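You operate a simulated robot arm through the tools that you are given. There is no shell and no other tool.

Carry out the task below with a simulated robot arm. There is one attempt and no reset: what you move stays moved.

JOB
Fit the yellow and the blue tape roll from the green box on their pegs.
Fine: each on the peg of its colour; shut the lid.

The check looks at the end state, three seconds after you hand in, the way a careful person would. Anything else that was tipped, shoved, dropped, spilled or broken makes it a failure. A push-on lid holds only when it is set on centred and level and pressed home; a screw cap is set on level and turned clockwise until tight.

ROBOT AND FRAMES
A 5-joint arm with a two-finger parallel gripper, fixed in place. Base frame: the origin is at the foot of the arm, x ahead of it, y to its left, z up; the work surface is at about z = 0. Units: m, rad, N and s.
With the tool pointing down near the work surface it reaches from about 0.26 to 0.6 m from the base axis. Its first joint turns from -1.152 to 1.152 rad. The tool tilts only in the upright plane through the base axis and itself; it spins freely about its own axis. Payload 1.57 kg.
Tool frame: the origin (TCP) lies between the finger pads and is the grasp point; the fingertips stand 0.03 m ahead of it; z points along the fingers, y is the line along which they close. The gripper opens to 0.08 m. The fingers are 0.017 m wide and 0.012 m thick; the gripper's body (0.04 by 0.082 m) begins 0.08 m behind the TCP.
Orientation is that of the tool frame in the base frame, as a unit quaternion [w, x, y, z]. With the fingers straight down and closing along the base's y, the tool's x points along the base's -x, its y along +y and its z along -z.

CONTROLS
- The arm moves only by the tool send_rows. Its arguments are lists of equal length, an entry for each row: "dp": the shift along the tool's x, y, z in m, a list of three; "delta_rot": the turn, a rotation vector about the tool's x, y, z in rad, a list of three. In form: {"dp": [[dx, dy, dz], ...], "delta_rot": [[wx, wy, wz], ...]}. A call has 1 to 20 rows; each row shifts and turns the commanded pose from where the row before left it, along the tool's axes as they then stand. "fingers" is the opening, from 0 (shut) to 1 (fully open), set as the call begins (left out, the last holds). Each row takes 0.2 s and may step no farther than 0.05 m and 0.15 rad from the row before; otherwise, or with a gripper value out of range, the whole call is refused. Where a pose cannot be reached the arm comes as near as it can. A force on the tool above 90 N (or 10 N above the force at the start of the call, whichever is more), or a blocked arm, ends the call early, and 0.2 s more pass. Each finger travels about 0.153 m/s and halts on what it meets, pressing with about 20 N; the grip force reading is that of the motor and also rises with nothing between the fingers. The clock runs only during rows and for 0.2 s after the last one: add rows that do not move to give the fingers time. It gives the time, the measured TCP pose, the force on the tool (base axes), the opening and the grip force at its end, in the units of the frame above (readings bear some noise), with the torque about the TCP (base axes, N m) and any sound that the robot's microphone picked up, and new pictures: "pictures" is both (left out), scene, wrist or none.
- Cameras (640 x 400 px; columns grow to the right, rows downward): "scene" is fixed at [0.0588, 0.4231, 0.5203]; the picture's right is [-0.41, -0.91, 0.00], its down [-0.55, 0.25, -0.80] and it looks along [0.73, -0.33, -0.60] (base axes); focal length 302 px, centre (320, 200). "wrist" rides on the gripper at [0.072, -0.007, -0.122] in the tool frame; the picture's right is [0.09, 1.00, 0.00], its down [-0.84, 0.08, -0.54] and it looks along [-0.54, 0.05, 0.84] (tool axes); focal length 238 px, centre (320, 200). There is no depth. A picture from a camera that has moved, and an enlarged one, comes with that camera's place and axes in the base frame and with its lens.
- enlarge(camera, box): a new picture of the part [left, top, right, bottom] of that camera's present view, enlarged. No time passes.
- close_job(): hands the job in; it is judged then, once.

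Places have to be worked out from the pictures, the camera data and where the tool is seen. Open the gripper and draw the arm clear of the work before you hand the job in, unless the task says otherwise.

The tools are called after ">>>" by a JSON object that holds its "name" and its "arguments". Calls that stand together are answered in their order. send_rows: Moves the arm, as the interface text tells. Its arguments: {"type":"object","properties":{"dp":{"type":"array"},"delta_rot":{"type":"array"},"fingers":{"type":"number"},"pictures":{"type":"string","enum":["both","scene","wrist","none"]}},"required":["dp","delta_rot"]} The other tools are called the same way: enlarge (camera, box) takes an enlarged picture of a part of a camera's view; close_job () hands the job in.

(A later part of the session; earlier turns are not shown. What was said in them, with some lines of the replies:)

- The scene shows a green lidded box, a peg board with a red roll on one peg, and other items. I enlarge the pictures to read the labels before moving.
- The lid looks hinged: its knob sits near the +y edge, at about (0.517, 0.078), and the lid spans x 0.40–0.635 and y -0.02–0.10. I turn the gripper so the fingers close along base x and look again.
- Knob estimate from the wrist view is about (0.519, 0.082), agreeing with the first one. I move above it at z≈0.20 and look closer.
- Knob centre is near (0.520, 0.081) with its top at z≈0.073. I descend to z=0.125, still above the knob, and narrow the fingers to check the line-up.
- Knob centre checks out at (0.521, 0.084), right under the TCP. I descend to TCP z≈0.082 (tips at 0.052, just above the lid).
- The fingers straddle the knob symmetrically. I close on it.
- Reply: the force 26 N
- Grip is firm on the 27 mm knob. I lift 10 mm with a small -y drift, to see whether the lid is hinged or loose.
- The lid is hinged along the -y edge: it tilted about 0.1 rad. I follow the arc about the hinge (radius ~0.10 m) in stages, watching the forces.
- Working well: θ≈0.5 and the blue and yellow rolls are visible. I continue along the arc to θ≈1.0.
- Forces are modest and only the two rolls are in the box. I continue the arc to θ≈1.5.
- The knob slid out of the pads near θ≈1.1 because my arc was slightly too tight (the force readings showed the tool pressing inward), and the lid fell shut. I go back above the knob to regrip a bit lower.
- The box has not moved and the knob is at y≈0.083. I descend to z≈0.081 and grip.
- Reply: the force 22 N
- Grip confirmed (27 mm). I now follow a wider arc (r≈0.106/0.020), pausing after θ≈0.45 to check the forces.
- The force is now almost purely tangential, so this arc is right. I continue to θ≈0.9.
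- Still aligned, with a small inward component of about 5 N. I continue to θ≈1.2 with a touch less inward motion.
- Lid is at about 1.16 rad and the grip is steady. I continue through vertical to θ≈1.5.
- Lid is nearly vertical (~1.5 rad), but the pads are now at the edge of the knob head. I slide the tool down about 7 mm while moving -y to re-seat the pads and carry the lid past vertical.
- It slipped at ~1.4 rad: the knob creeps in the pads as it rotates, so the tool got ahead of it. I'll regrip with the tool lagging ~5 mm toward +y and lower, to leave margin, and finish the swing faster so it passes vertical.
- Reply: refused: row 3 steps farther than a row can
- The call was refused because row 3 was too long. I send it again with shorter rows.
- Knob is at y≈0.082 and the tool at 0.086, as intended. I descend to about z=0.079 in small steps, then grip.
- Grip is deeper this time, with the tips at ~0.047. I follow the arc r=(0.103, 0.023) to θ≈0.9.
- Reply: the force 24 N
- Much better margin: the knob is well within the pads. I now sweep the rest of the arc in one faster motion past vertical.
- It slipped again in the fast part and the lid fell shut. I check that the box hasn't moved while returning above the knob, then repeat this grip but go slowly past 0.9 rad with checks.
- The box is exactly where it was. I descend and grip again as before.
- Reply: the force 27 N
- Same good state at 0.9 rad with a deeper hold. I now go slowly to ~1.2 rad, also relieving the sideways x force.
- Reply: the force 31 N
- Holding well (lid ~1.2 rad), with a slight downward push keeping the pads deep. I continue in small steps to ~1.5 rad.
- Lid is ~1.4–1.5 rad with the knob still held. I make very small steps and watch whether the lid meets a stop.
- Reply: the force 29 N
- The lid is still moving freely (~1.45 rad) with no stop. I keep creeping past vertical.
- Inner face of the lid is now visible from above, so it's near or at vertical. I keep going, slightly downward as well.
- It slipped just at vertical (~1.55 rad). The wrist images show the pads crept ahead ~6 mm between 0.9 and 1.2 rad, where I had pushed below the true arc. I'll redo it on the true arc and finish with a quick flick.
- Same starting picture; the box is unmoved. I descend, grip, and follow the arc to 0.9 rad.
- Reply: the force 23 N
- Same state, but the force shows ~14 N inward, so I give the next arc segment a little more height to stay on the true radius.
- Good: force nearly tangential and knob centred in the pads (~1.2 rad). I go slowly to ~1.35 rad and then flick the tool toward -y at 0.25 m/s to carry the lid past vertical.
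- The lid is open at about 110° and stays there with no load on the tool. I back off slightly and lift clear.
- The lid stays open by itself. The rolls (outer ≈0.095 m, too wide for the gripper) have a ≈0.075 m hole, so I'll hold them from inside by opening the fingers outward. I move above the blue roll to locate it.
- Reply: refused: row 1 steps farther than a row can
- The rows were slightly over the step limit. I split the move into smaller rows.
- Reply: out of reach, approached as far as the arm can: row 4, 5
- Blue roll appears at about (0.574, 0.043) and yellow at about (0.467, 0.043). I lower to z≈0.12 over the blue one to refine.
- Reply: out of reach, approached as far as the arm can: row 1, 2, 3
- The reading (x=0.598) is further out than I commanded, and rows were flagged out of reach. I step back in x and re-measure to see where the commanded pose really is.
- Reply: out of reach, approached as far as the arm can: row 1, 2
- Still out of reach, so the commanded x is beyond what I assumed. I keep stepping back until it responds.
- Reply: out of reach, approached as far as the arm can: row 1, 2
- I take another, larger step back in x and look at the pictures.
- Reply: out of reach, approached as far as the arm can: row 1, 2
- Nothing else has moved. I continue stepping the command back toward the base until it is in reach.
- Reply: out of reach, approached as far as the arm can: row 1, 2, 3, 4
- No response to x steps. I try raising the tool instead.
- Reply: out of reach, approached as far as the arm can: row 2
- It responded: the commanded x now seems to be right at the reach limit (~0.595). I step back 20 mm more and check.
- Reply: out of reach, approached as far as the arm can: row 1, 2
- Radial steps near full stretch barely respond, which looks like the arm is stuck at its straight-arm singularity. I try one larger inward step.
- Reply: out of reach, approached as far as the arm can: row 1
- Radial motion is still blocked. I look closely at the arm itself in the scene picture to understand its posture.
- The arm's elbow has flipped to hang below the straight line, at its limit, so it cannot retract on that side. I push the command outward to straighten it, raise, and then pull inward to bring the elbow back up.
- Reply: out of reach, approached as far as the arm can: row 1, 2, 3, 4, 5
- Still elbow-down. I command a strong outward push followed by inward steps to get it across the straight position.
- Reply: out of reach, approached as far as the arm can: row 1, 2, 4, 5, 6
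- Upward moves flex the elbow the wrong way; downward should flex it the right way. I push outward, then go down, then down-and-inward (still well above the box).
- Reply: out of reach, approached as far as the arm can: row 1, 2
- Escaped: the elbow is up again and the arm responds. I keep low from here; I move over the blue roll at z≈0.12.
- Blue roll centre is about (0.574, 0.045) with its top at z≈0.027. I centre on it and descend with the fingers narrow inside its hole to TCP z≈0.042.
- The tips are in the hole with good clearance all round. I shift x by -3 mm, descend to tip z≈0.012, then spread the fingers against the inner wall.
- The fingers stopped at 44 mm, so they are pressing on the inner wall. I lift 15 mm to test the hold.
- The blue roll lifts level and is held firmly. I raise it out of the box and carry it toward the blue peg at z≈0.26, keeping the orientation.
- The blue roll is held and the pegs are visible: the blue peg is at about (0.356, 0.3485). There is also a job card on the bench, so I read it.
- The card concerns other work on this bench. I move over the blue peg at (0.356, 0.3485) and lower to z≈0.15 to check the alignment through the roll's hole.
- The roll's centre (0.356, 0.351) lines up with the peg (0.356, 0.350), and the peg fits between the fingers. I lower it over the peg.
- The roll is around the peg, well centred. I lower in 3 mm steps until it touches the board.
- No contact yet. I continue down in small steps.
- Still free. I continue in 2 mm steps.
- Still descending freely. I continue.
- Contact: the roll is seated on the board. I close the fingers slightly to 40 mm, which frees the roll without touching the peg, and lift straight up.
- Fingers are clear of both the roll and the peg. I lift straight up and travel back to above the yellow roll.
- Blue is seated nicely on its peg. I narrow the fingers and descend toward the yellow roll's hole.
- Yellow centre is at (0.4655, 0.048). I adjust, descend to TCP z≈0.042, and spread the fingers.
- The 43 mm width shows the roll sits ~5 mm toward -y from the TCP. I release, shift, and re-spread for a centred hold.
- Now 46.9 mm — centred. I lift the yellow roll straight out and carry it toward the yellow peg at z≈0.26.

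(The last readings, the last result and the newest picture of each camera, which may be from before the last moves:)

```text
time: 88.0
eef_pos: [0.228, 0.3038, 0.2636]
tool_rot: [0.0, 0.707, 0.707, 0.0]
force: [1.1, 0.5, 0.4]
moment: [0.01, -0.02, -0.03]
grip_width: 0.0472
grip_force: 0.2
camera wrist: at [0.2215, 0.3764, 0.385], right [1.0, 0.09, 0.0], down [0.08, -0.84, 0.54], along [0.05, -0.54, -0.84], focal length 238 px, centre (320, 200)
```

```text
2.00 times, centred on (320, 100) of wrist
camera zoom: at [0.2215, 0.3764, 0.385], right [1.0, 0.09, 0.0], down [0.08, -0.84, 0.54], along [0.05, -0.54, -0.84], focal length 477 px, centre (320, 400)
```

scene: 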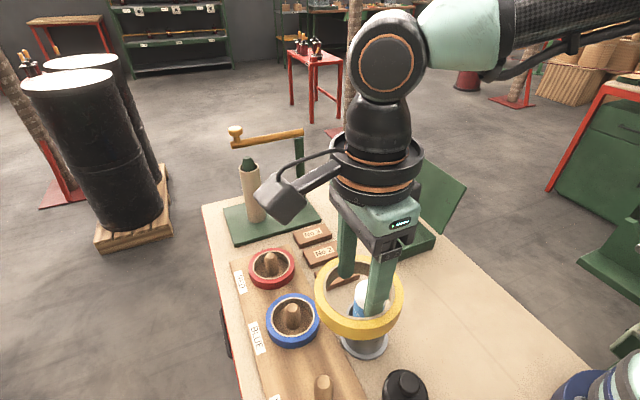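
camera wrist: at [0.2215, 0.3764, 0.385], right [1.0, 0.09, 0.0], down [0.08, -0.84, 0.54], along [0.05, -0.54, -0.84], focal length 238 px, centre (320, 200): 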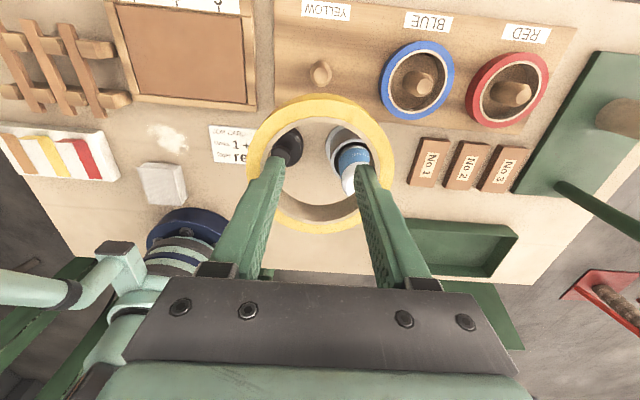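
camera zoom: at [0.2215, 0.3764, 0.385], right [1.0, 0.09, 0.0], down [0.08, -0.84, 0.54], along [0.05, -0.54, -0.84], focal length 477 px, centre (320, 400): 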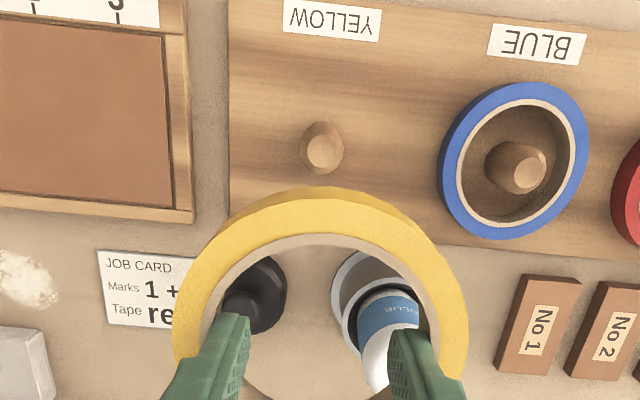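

Yellow peg is at about (0.2255, 0.344) after the same camera correction that worked for blue. I move over it and lower to z≈0.155 to check.

>>> {"name": "send_rows", "arguments": {"dp": [[0.02, -0.0013, 0], [0.02, -0.0012, 0], [0, 0, 0.035], [0, 0, 0.035], [0, 0, 0.035], [0, 0, 0]], "delta_rot": [[0, 0, 0], [0, 0, 0], [0, 0, 0], [0, 0, 0], [0, 0, 0], [0, 0, 0]]}}

>>> {"name": "enlarge", "arguments": {"camera": "wrist", "box": [160, 40, 480, 240]}}

>>> {"name": "enlarge", "arguments": {"camera": "scene", "box": [240, 240, 440, 400]}}

```text
time: 89.4
eef_pos: [0.2231, 0.3415, 0.1577]
tool_rot: [0.0, 0.708, 0.707, 0.0]
force: [-0.4, 0.4, -0.1]
moment: [-0.01, -0.02, 0.03]
grip_width: 0.0475
grip_force: 0.0
camera wrist: at [0.2175, 0.4143, 0.2798], right [1.0, 0.09, 0.0], down [0.08, -0.84, 0.54], along [0.05, -0.54, -0.84], focal length 238 px, centre (320, 200)
```

scene: 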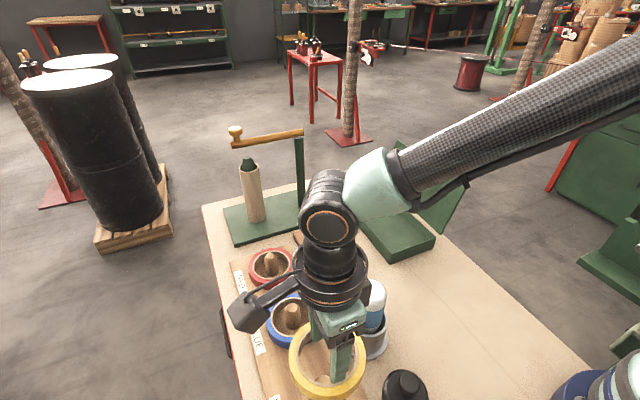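
wrist: 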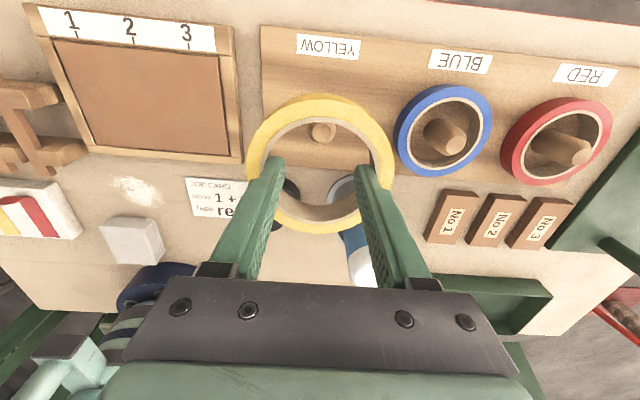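

```text
2.00 times, centred on (320, 140) of wrist
camera zoom: at [0.2175, 0.4143, 0.2798], right [1.0, 0.09, 0.0], down [0.08, -0.84, 0.54], along [0.05, -0.54, -0.84], focal length 477 px, centre (320, 320)
```

zoom: 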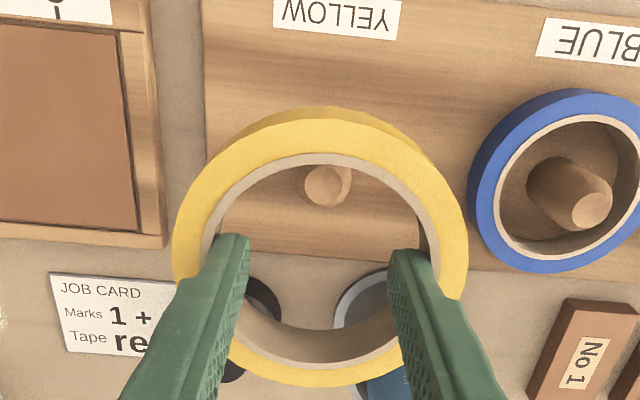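

```text
2.50 times, centred on (340, 320) of scene
camera zoom: at [0.0588, 0.4231, 0.5203], right [-0.41, -0.91, 0.0], down [-0.55, 0.25, -0.8], along [0.73, -0.33, -0.6], focal length 756 px, centre (270, -100)
```

zoom: 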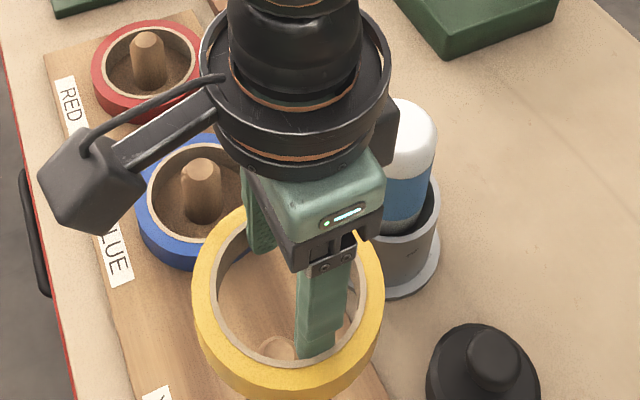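

Roll centre (0.2237, 0.347) versus peg (0.2251, 0.3497) in the same view: I shift by (+1.5, +2.5) mm and lower over the peg.

>>> {"name": "send_rows", "arguments": {"dp": [[0.0025, 0.0015, 0.01], [0, 0, 0.02], [0, 0, 0.02], [0, 0, 0.02], [0, 0, 0.015], [0, 0, 0]], "delta_rot": [[0, 0, 0], [0, 0, 0], [0, 0, 0], [0, 0, 0], [0, 0, 0], [0, 0, 0]]}}

>>> {"name": "enlarge", "arguments": {"camera": "wrist", "box": [160, 40, 480, 240]}}

>>> {"name": "enlarge", "arguments": {"camera": "scene", "box": [240, 240, 440, 400]}}

```text
time: 90.8
eef_pos: [0.2285, 0.345, 0.0768]
tool_rot: [0.0, 0.707, 0.707, 0.0]
force: [0.0, 1.2, 0.6]
moment: [-0.02, 0.02, 0.02]
grip_width: 0.0472
grip_force: 0.0
camera wrist: at [0.2225, 0.4184, 0.1967], right [1.0, 0.09, 0.0], down [0.08, -0.84, 0.54], along [0.05, -0.54, -0.84], focal length 238 px, centre (320, 200)
```

scene: 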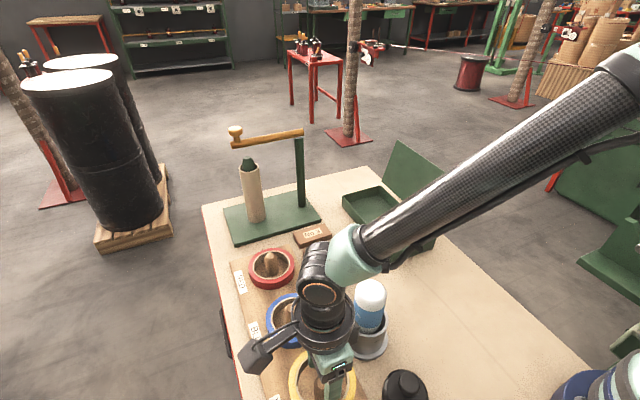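
wrist: 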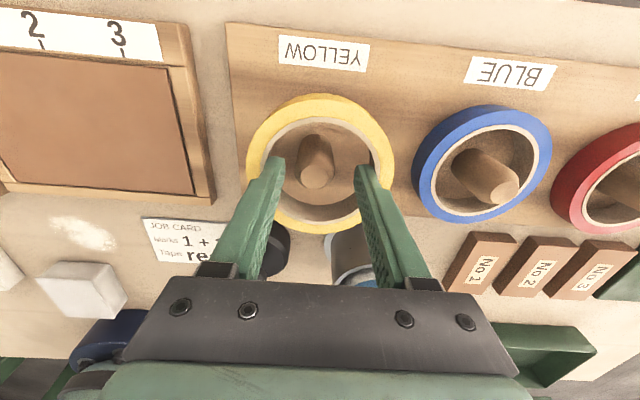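

```text
2.00 times, centred on (320, 140) of wrist
camera zoom: at [0.2225, 0.4184, 0.1967], right [1.0, 0.09, 0.0], down [0.08, -0.84, 0.54], along [0.05, -0.54, -0.84], focal length 477 px, centre (320, 320)
```

zoom: 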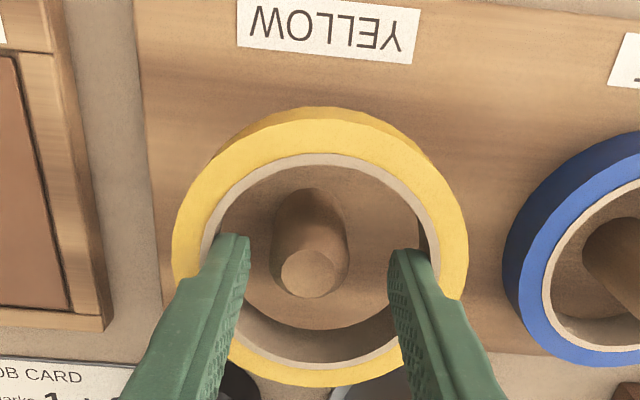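

```text
2.50 times, centred on (340, 320) of scene
camera zoom: at [0.0588, 0.4231, 0.5203], right [-0.41, -0.91, 0.0], down [-0.55, 0.25, -0.8], along [0.73, -0.33, -0.6], focal length 756 px, centre (270, -100)
```

zoom: 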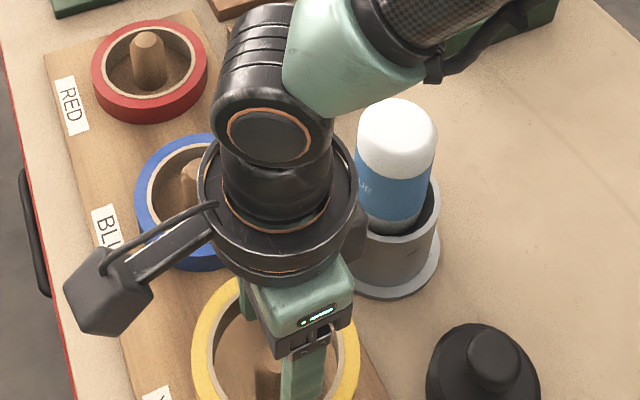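

The peg is slightly left of centre, so I shift x by -3 mm and continue down toward the contact height found with blue (~0.048).

>>> {"name": "send_rows", "arguments": {"dp": [[0, -0.003, 0], [0, 0, 0.006], [0, 0, 0.006], [0, 0, 0.006], [0, 0, 0.004], [0, 0, 0]], "delta_rot": [[0, 0, 0], [0, 0, 0], [0, 0, 0], [0, 0, 0], [0, 0, 0], [0, 0, 0]], "pictures": "wrist"}}

>>> {"name": "enlarge", "arguments": {"camera": "wrist", "box": [160, 40, 480, 240]}}

>>> {"name": "enlarge", "arguments": {"camera": "scene", "box": [240, 240, 440, 400]}}

```text
time: 92.2
eef_pos: [0.2243, 0.3474, 0.0522]
tool_rot: [0.0, 0.707, 0.707, 0.0]
force: [0.7, 0.3, -0.4]
moment: [0.02, 0.02, 0.0]
grip_width: 0.0472
grip_force: 0.0
camera wrist: at [0.2183, 0.4205, 0.1737], right [1.0, 0.09, 0.0], down [0.08, -0.84, 0.54], along [0.05, -0.54, -0.84], focal length 238 px, centre (320, 200)
```

wrist: 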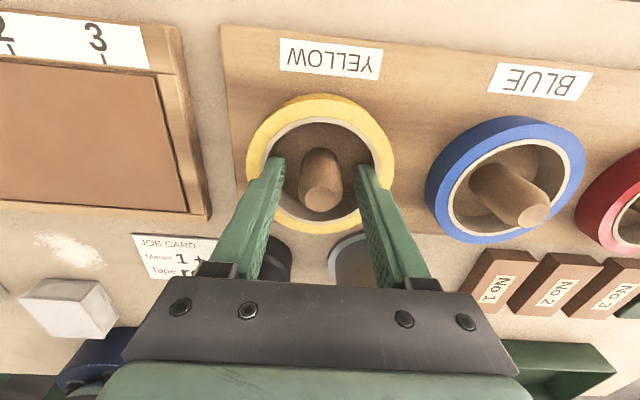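

```text
2.00 times, centred on (320, 140) of wrist
camera zoom: at [0.2183, 0.4205, 0.1737], right [1.0, 0.09, 0.0], down [0.08, -0.84, 0.54], along [0.05, -0.54, -0.84], focal length 477 px, centre (320, 320)
```

zoom: 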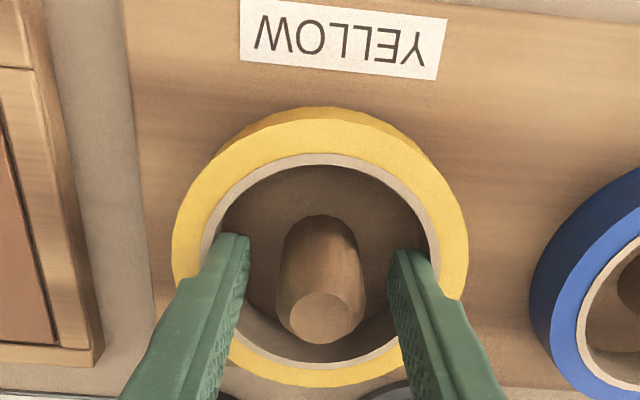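

```text
2.50 times, centred on (340, 320) of scene
camera zoom: at [0.0588, 0.4231, 0.5203], right [-0.41, -0.91, 0.0], down [-0.55, 0.25, -0.8], along [0.73, -0.33, -0.6], focal length 756 px, centre (270, -100)
```

zoom: 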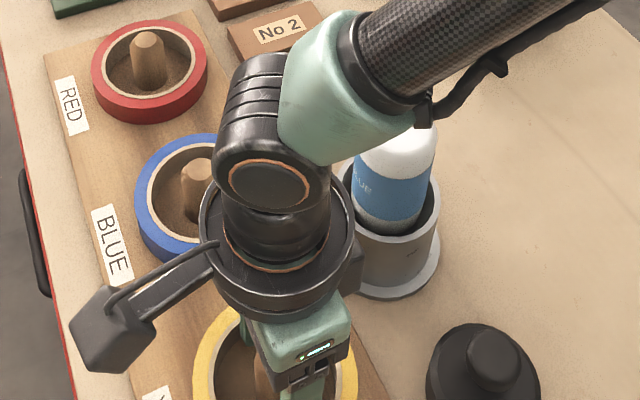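

Well centred now. I go down the last few millimetres until contact.

>>> {"name": "send_rows", "arguments": {"dp": [[0, 0, 0.002], [0, 0, 0.002], [0, 0, 0]], "delta_rot": [[0, 0, 0], [0, 0, 0], [0, 0, 0]], "pictures": "none"}}

```text
time: 93.0
eef_pos: [0.2243, 0.3469, 0.0476]
tool_rot: [0.0, 0.707, 0.707, 0.0]
force: [-2.7, -3.1, 13.1]
moment: [-0.08, 0.01, 0.01]
grip_width: 0.0474
grip_force: 0.0
```

Contact at z=0.0476 with 13 N, the same as for blue. I release by narrowing the fingers to 40 mm and check.

>>> {"name": "send_rows", "arguments": {"dp": [[0, 0, 0], [0, 0, 0]], "delta_rot": [[0, 0, 0], [0, 0, 0]], "fingers": 0.5, "pictures": "wrist"}}

>>> {"name": "enlarge", "arguments": {"camera": "wrist", "box": [160, 40, 480, 240]}}

```text
time: 93.6
eef_pos: [0.2251, 0.3461, 0.0468]
tool_rot: [0.001, 0.707, 0.707, 0.001]
force: [0.4, -0.5, 0.2]
moment: [-0.01, -0.04, -0.01]
grip_width: 0.04
grip_force: 0.1
camera wrist: at [0.2183, 0.419, 0.1688], right [1.0, 0.09, 0.0], down [0.08, -0.84, 0.54], along [0.05, -0.54, -0.84], focal length 238 px, centre (320, 200)
```

wrist: 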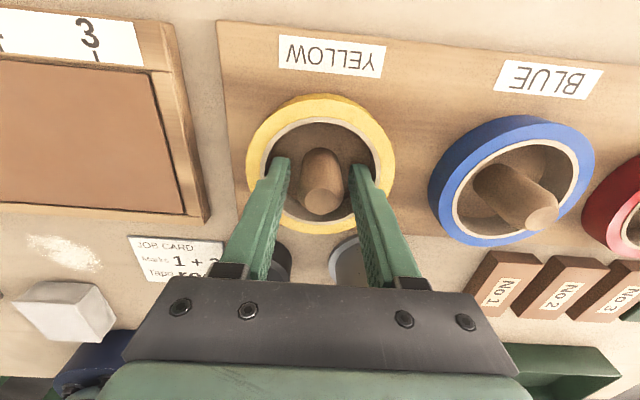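

```text
2.00 times, centred on (320, 140) of wrist
camera zoom: at [0.2183, 0.419, 0.1688], right [1.0, 0.09, 0.0], down [0.08, -0.84, 0.54], along [0.05, -0.54, -0.84], focal length 477 px, centre (320, 320)
```

zoom: 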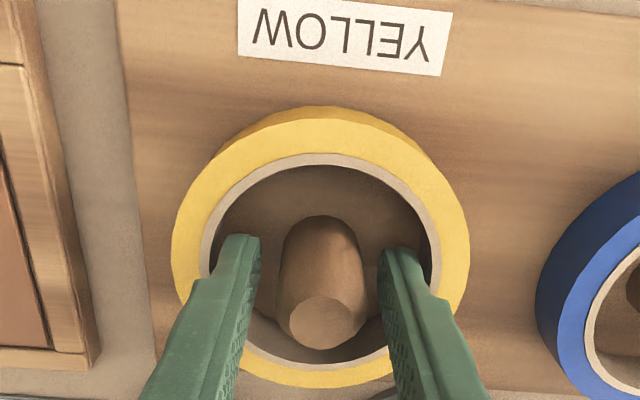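

Clear of the roll and peg. I lift straight up.

>>> {"name": "send_rows", "arguments": {"dp": [[0, 0, -0.015], [0, 0, -0.02], [0, 0, -0.03], [0, 0, -0.04], [0, 0, -0.045], [0, 0, -0.045], [0, 0, -0.03], [0, 0, 0]], "delta_rot": [[0, 0, 0], [0, 0, 0], [0, 0, 0], [0, 0, 0], [0, 0, 0], [0, 0, 0], [0, 0, 0], [0, 0, 0]], "pictures": "wrist"}}

>>> {"name": "send_rows", "arguments": {"dp": [[-0.0388, 0.0246, -0.0005], [-0.0388, 0.0246, -0.0005], [-0.0388, 0.0246, -0.0005], [-0.0388, 0.0246, -0.0005], [-0.0388, 0.0246, -0.0005], [-0.0388, 0.0246, -0.0005], [-0.0388, 0.0246, -0.0005], [-0.0388, 0.0246, -0.0005], [-0.0388, 0.0246, -0.0005], [-0.0388, 0.0246, -0.0005], [-0.0388, 0.0246, -0.0005], [-0.0388, 0.0246, -0.0005], [0, 0, 0]], "delta_rot": [[0, 0, 0], [0, 0, 0], [0, 0, 0], [0, 0, 0], [0, 0, 0], [0, 0, 0], [0, 0, 0], [0, 0, 0], [0, 0, 0], [0, 0, 0], [0, 0, 0], [0, 0, 0], [0, 0, 0]], "fingers": 0}}

>>> {"name": "enlarge", "arguments": {"camera": "scene", "box": [200, 220, 440, 400]}}

>>> {"name": "enlarge", "arguments": {"camera": "wrist", "box": [120, 0, 520, 250]}}

```text
time: 95.4
eef_pos: [0.228, 0.345, 0.2738]
tool_rot: [0.001, 0.707, 0.707, 0.001]
force: [-0.2, -0.2, 0.6]
moment: [0.0, -0.04, 0.05]
grip_width: 0.0399
grip_force: 0.1
camera wrist: at [0.2206, 0.419, 0.3954], right [1.0, 0.09, 0.0], down [0.08, -0.84, 0.54], along [0.05, -0.54, -0.84], focal length 238 px, centre (320, 200)
```

wrist: 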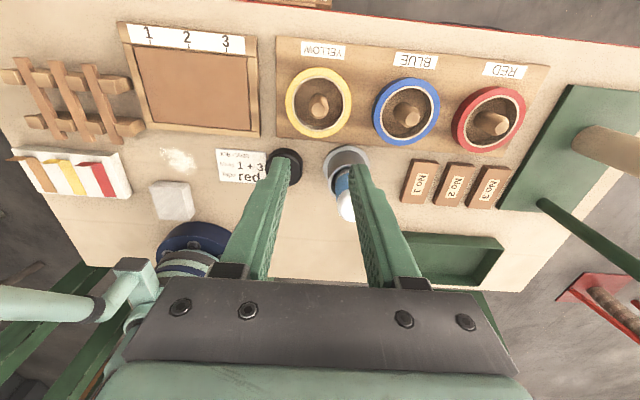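

```text
time: 98.2
eef_pos: [0.5196, -0.1176, 0.2782]
tool_rot: [0.0, 0.707, 0.707, 0.0]
force: [-0.1, -0.3, 0.0]
moment: [0.01, 0.01, 0.02]
grip_width: 0.0
grip_force: 20.2
camera wrist: at [0.5139, -0.0438, 0.4001], right [1.0, 0.09, 0.0], down [0.08, -0.84, 0.54], along [0.05, -0.54, -0.84], focal length 238 px, centre (320, 200)
```

scene: 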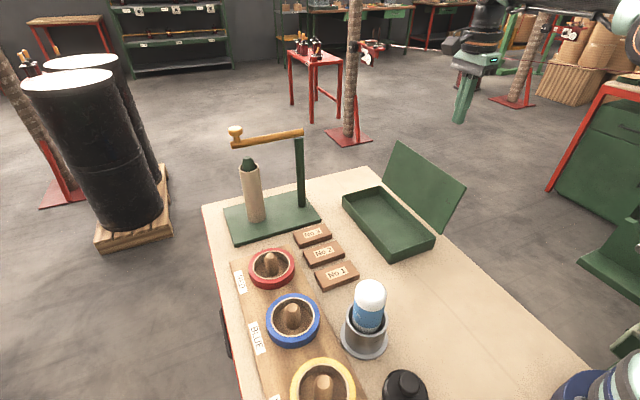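
wrist: 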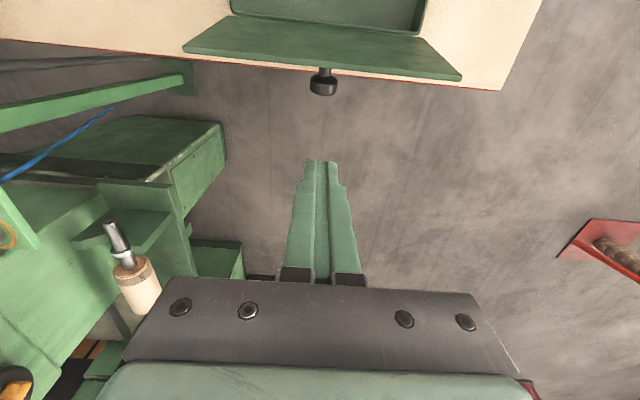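

```text
2.22 times, centred on (320, 310) of scene
camera zoom: at [0.0588, 0.423, 0.5203], right [-0.41, -0.91, 0.0], down [-0.55, 0.25, -0.8], along [0.73, -0.33, -0.6], focal length 672 px, centre (320, -44)
```

zoom: 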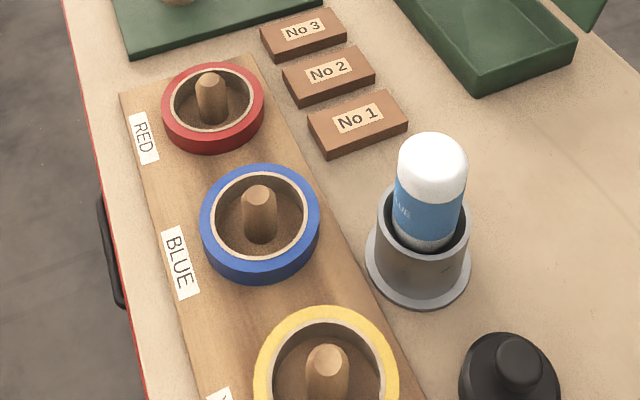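

```text
1.60 times, centred on (320, 125) of wrist
camera zoom: at [0.5139, -0.0438, 0.4001], right [1.0, 0.09, 0.0], down [0.08, -0.84, 0.54], along [0.05, -0.54, -0.84], focal length 381 px, centre (320, 320)
```

zoom: 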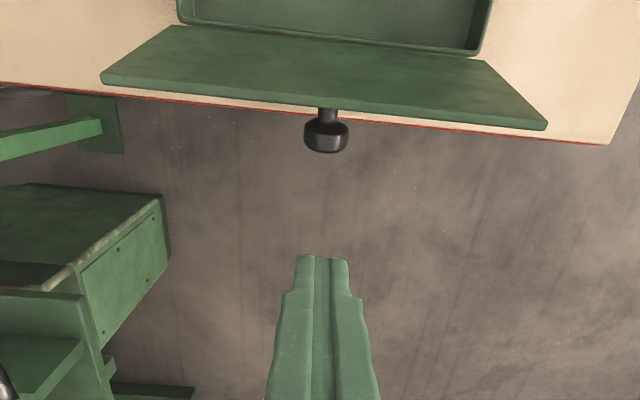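

Both rolls sit well on their pegs, and nothing else is disturbed. I go down behind the knob (y≈-0.12) with closed fingers, ready to push the lid toward +y.

>>> {"name": "send_rows", "arguments": {"dp": [[-0.005, 0, 0.035], [0, 0, 0.04], [0, 0, 0.04], [0, 0, 0.025], [0, 0, 0]], "delta_rot": [[0, 0, 0], [0, 0, 0], [0, 0, 0], [0, 0, 0], [0, 0, 0]]}}

>>> {"name": "enlarge", "arguments": {"camera": "wrist", "box": [160, 40, 480, 240]}}

```text
time: 99.4
eef_pos: [0.5209, -0.1226, 0.1392]
tool_rot: [0.001, 0.707, 0.707, -0.001]
force: [-1.0, -0.3, 0.2]
moment: [0.02, 0.01, -0.01]
grip_width: 0.0
grip_force: 20.2
camera wrist: at [0.515, -0.0501, 0.2607], right [1.0, 0.09, 0.0], down [0.08, -0.84, 0.54], along [0.05, -0.54, -0.84], focal length 238 px, centre (320, 200)
```

scene: 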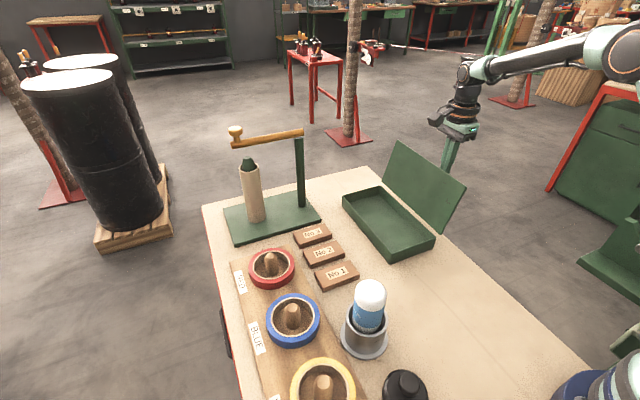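
wrist: 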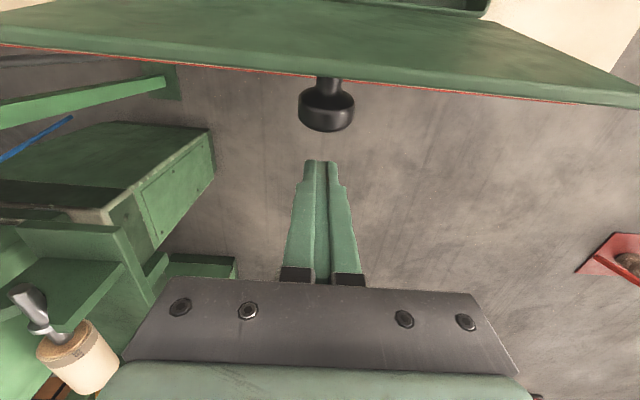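

```text
2.00 times, centred on (320, 140) of wrist
camera zoom: at [0.515, -0.0501, 0.2607], right [1.0, 0.09, 0.0], down [0.08, -0.84, 0.54], along [0.05, -0.54, -0.84], focal length 477 px, centre (320, 320)
```

zoom: 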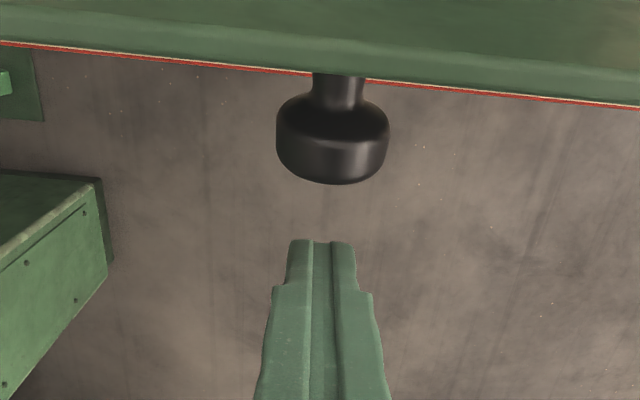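

The knob is straight ahead of the fingers. I push slowly toward +y to bring the lid past vertical.

>>> {"name": "send_rows", "arguments": {"dp": [[0.01, 0.002, 0], [0.01, 0, 0], [0.01, 0, 0], [0.01, 0, 0], [0.01, 0, 0], [0.008, 0, 0], [0, 0, 0]], "delta_rot": [[0, 0, 0], [0, 0, 0], [0, 0, 0], [0, 0, 0], [0, 0, 0], [0, 0, 0], [0, 0, 0]]}}

>>> {"name": "enlarge", "arguments": {"camera": "scene", "box": [320, 120, 480, 280]}}

```text
time: 101.0
eef_pos: [0.5224, -0.0639, 0.1386]
tool_rot: [0.0, 0.707, 0.707, 0.0]
force: [-0.2, 0.2, 0.9]
moment: [0.0, -0.02, 0.02]
grip_width: 0.0
grip_force: 19.8
camera wrist: at [0.5163, 0.0087, 0.2602], right [1.0, 0.09, 0.0], down [0.08, -0.84, 0.54], along [0.05, -0.54, -0.84], focal length 238 px, centre (320, 200)
```

scene: 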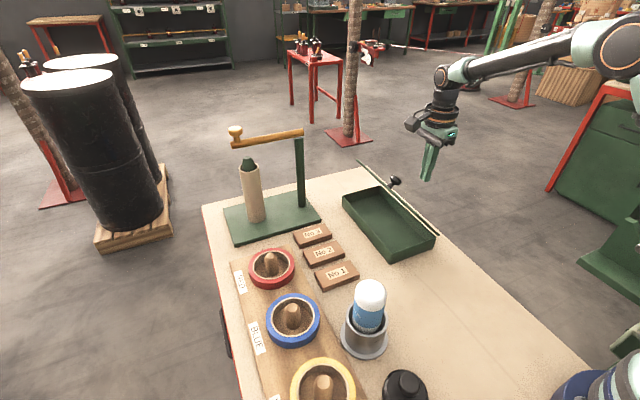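
wrist: 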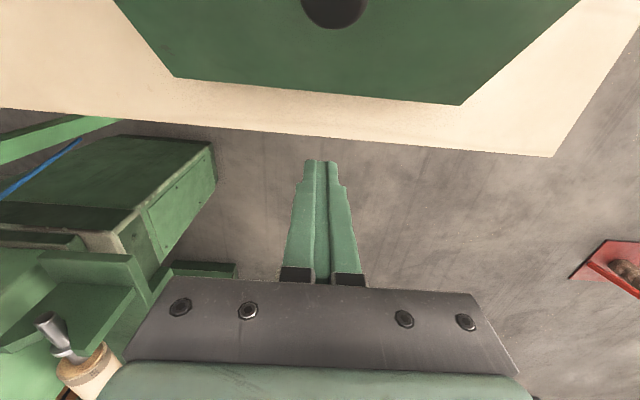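

```text
2.50 times, centred on (400, 200) of scene
camera zoom: at [0.0588, 0.4231, 0.5203], right [-0.41, -0.91, 0.0], down [-0.55, 0.25, -0.8], along [0.73, -0.33, -0.6], focal length 756 px, centre (120, 200)
```

zoom: 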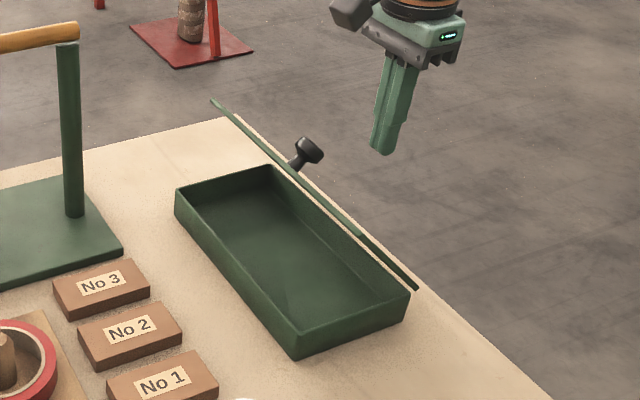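

The lid was caught mid-fall in the picture. I lift the tool away and let it settle, then check.

>>> {"name": "send_rows", "arguments": {"dp": [[0, 0, -0.03], [0, 0, -0.04], [0, 0, -0.04], [0, 0, 0]], "delta_rot": [[0, 0, 0], [0, 0, 0], [0, 0, 0], [0, 0, 0]]}}

>>> {"name": "enlarge", "arguments": {"camera": "scene", "box": [320, 160, 480, 280]}}

>>> {"name": "enlarge", "arguments": {"camera": "wrist", "box": [120, 0, 520, 250]}}

```text
time: 102.0
eef_pos: [0.5249, -0.0627, 0.2513]
tool_rot: [0.0, 0.707, 0.707, 0.0]
force: [-0.5, -1.3, 0.1]
moment: [0.0, 0.01, -0.01]
grip_width: 0.0
grip_force: 20.1
camera wrist: at [0.5178, 0.0092, 0.3726], right [1.0, 0.09, 0.0], down [0.08, -0.84, 0.54], along [0.05, -0.54, -0.84], focal length 238 px, centre (320, 200)
```

scene: 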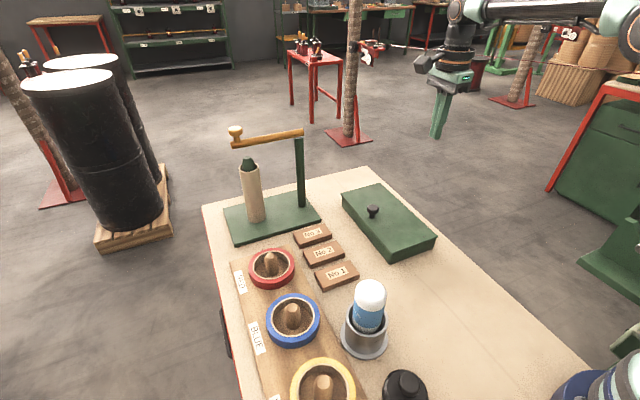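
wrist: 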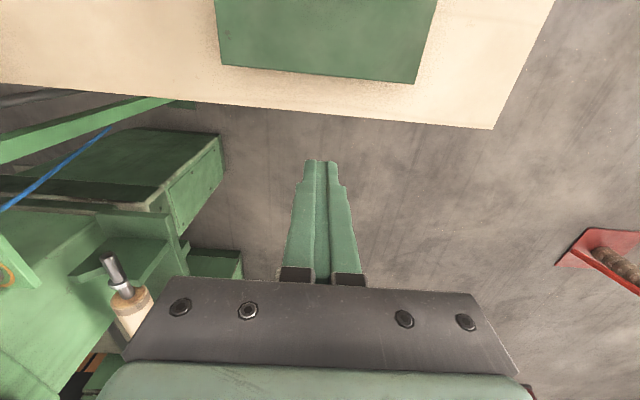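

```text
3.33 times, centred on (400, 220) of scene
camera zoom: at [0.0588, 0.4231, 0.5203], right [-0.41, -0.91, 0.0], down [-0.55, 0.25, -0.8], along [0.73, -0.33, -0.6], focal length 1007 px, centre (53, 133)
```

zoom: 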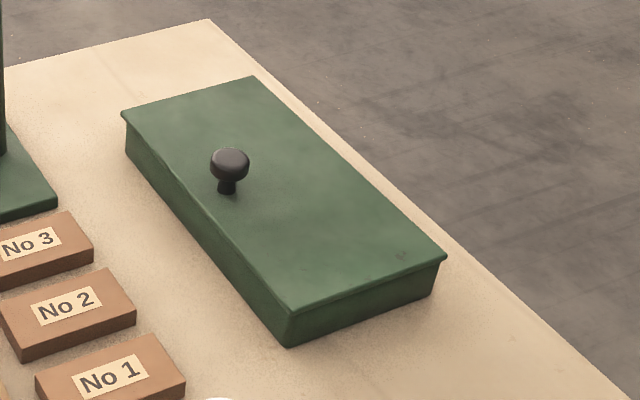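

```text
1.60 times, centred on (320, 125) of wrist
camera zoom: at [0.5178, 0.0092, 0.3726], right [1.0, 0.09, 0.0], down [0.08, -0.84, 0.54], along [0.05, -0.54, -0.84], focal length 381 px, centre (320, 320)
```

zoom: 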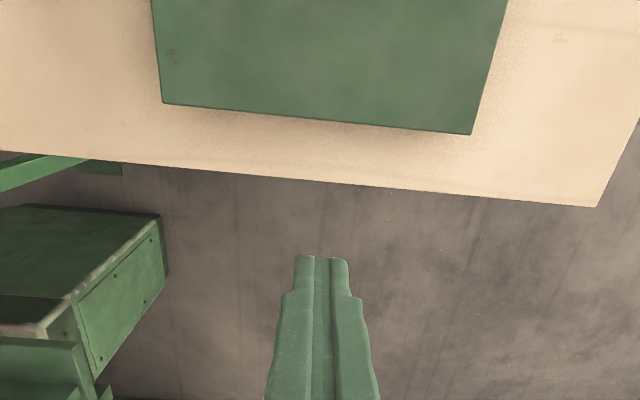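

The lid is shut exactly as at the start, and both rolls are on their pegs. I open the gripper, draw the arm back and up, and take a final look.

>>> {"name": "send_rows", "arguments": {"dp": [[0.03, -0.035, -0.01], [0.03, -0.035, -0.01], [0.03, -0.035, -0.02], [0.03, -0.02, -0.02], [0, 0, -0.02], [0, 0, 0]], "delta_rot": [[0, 0, 0], [0, 0, 0], [0, 0, 0], [0, 0, 0], [0, 0, 0], [0, 0, 0]], "fingers": 1.0}}

>>> {"name": "enlarge", "arguments": {"camera": "scene", "box": [200, 220, 440, 400]}}

```text
refused: row 3 steps farther than a row can; nothing moved
```

```text
2.22 times, centred on (320, 310) of scene
camera zoom: at [0.0588, 0.4231, 0.5203], right [-0.41, -0.91, 0.0], down [-0.55, 0.25, -0.8], along [0.73, -0.33, -0.6], focal length 672 px, centre (320, -44)
```

zoom: 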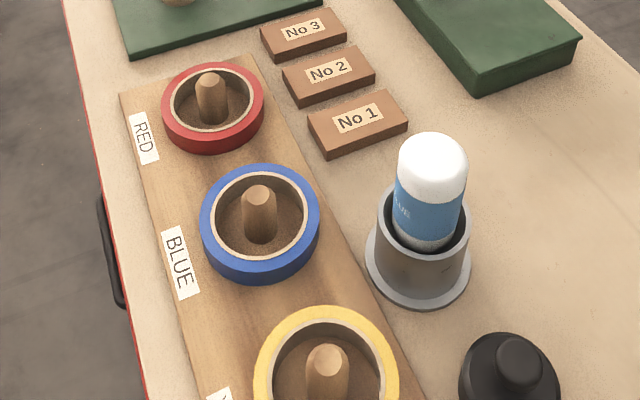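

One row was too long, so I repeat it with smaller steps.

>>> {"name": "send_rows", "arguments": {"dp": [[0.025, -0.03, -0.01], [0.025, -0.03, -0.01], [0.025, -0.03, -0.01], [0.025, -0.03, -0.01], [0, 0, -0.03], [0, 0, 0]], "delta_rot": [[0, 0, 0], [0, 0, 0], [0, 0, 0], [0, 0, 0], [0, 0, 0], [0, 0, 0]], "fingers": 1.0}}

>>> {"name": "enlarge", "arguments": {"camera": "wrist", "box": [0, 0, 640, 400]}}

```text
time: 103.4
eef_pos: [0.4037, 0.0338, 0.3197]
tool_rot: [0.0, 0.707, 0.707, 0.001]
force: [-0.5, -0.4, -0.1]
moment: [-0.02, 0.02, -0.02]
grip_width: 0.0802
grip_force: 0.1
camera wrist: at [0.3972, 0.1077, 0.4406], right [1.0, 0.09, 0.0], down [0.08, -0.84, 0.54], along [0.05, -0.54, -0.84], focal length 238 px, centre (320, 200)
```

scene: 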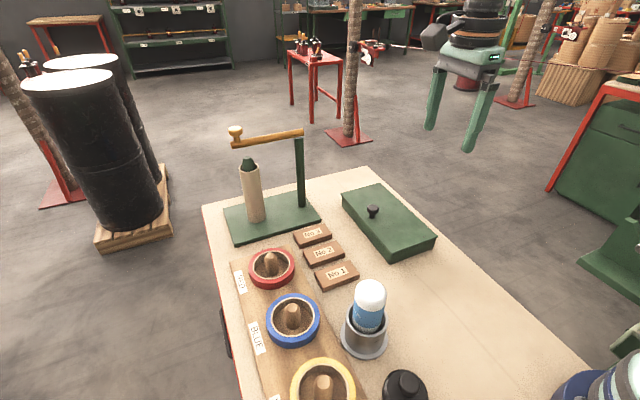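
wrist: 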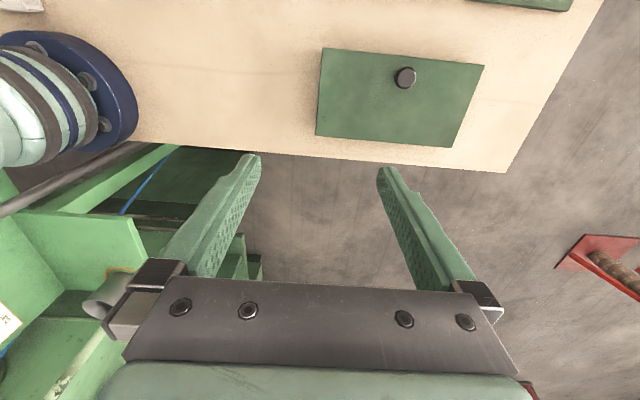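

```text
1.00 times, centred on (320, 200) of wrist (not enlarged: the box is as wide or as high as the picture)
camera zoom: at [0.3972, 0.1077, 0.4406], right [1.0, 0.09, 0.0], down [0.08, -0.84, 0.54], along [0.05, -0.54, -0.84], focal length 238 px, centre (320, 200)
```

zoom: 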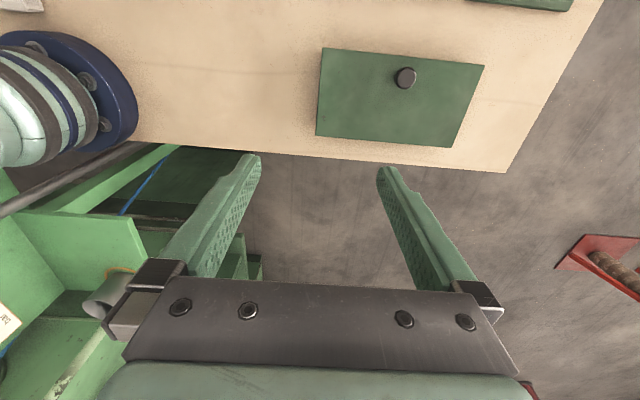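

The blue and yellow rolls are on the pegs of their colours. The box lid is shut, nothing else has moved, and the arm is clear with the gripper open. I hand the job in.

>>> {"name": "close_job", "arguments": {}}

```text
The job is handed in.
```

The job is handed in. The blue and yellow tape rolls are each seated on the peg of their colour, and the green box is shut again. In the last pictures the box, the red roll, the numbered blocks, the spray can and the stand are all where they started. The gripper is open and the arm is drawn clear.

- **Lid:** it took five tries to open. The knob slipped out of the fingers on the first four, and the lid dropped shut each time. To close it at the end, I pushed it past upright and let it fall. It came to rest just as it was at the start.
- **Arm:** reaching for the blue roll, it locked at full stretch for a few seconds. I got it moving again without touching anything.
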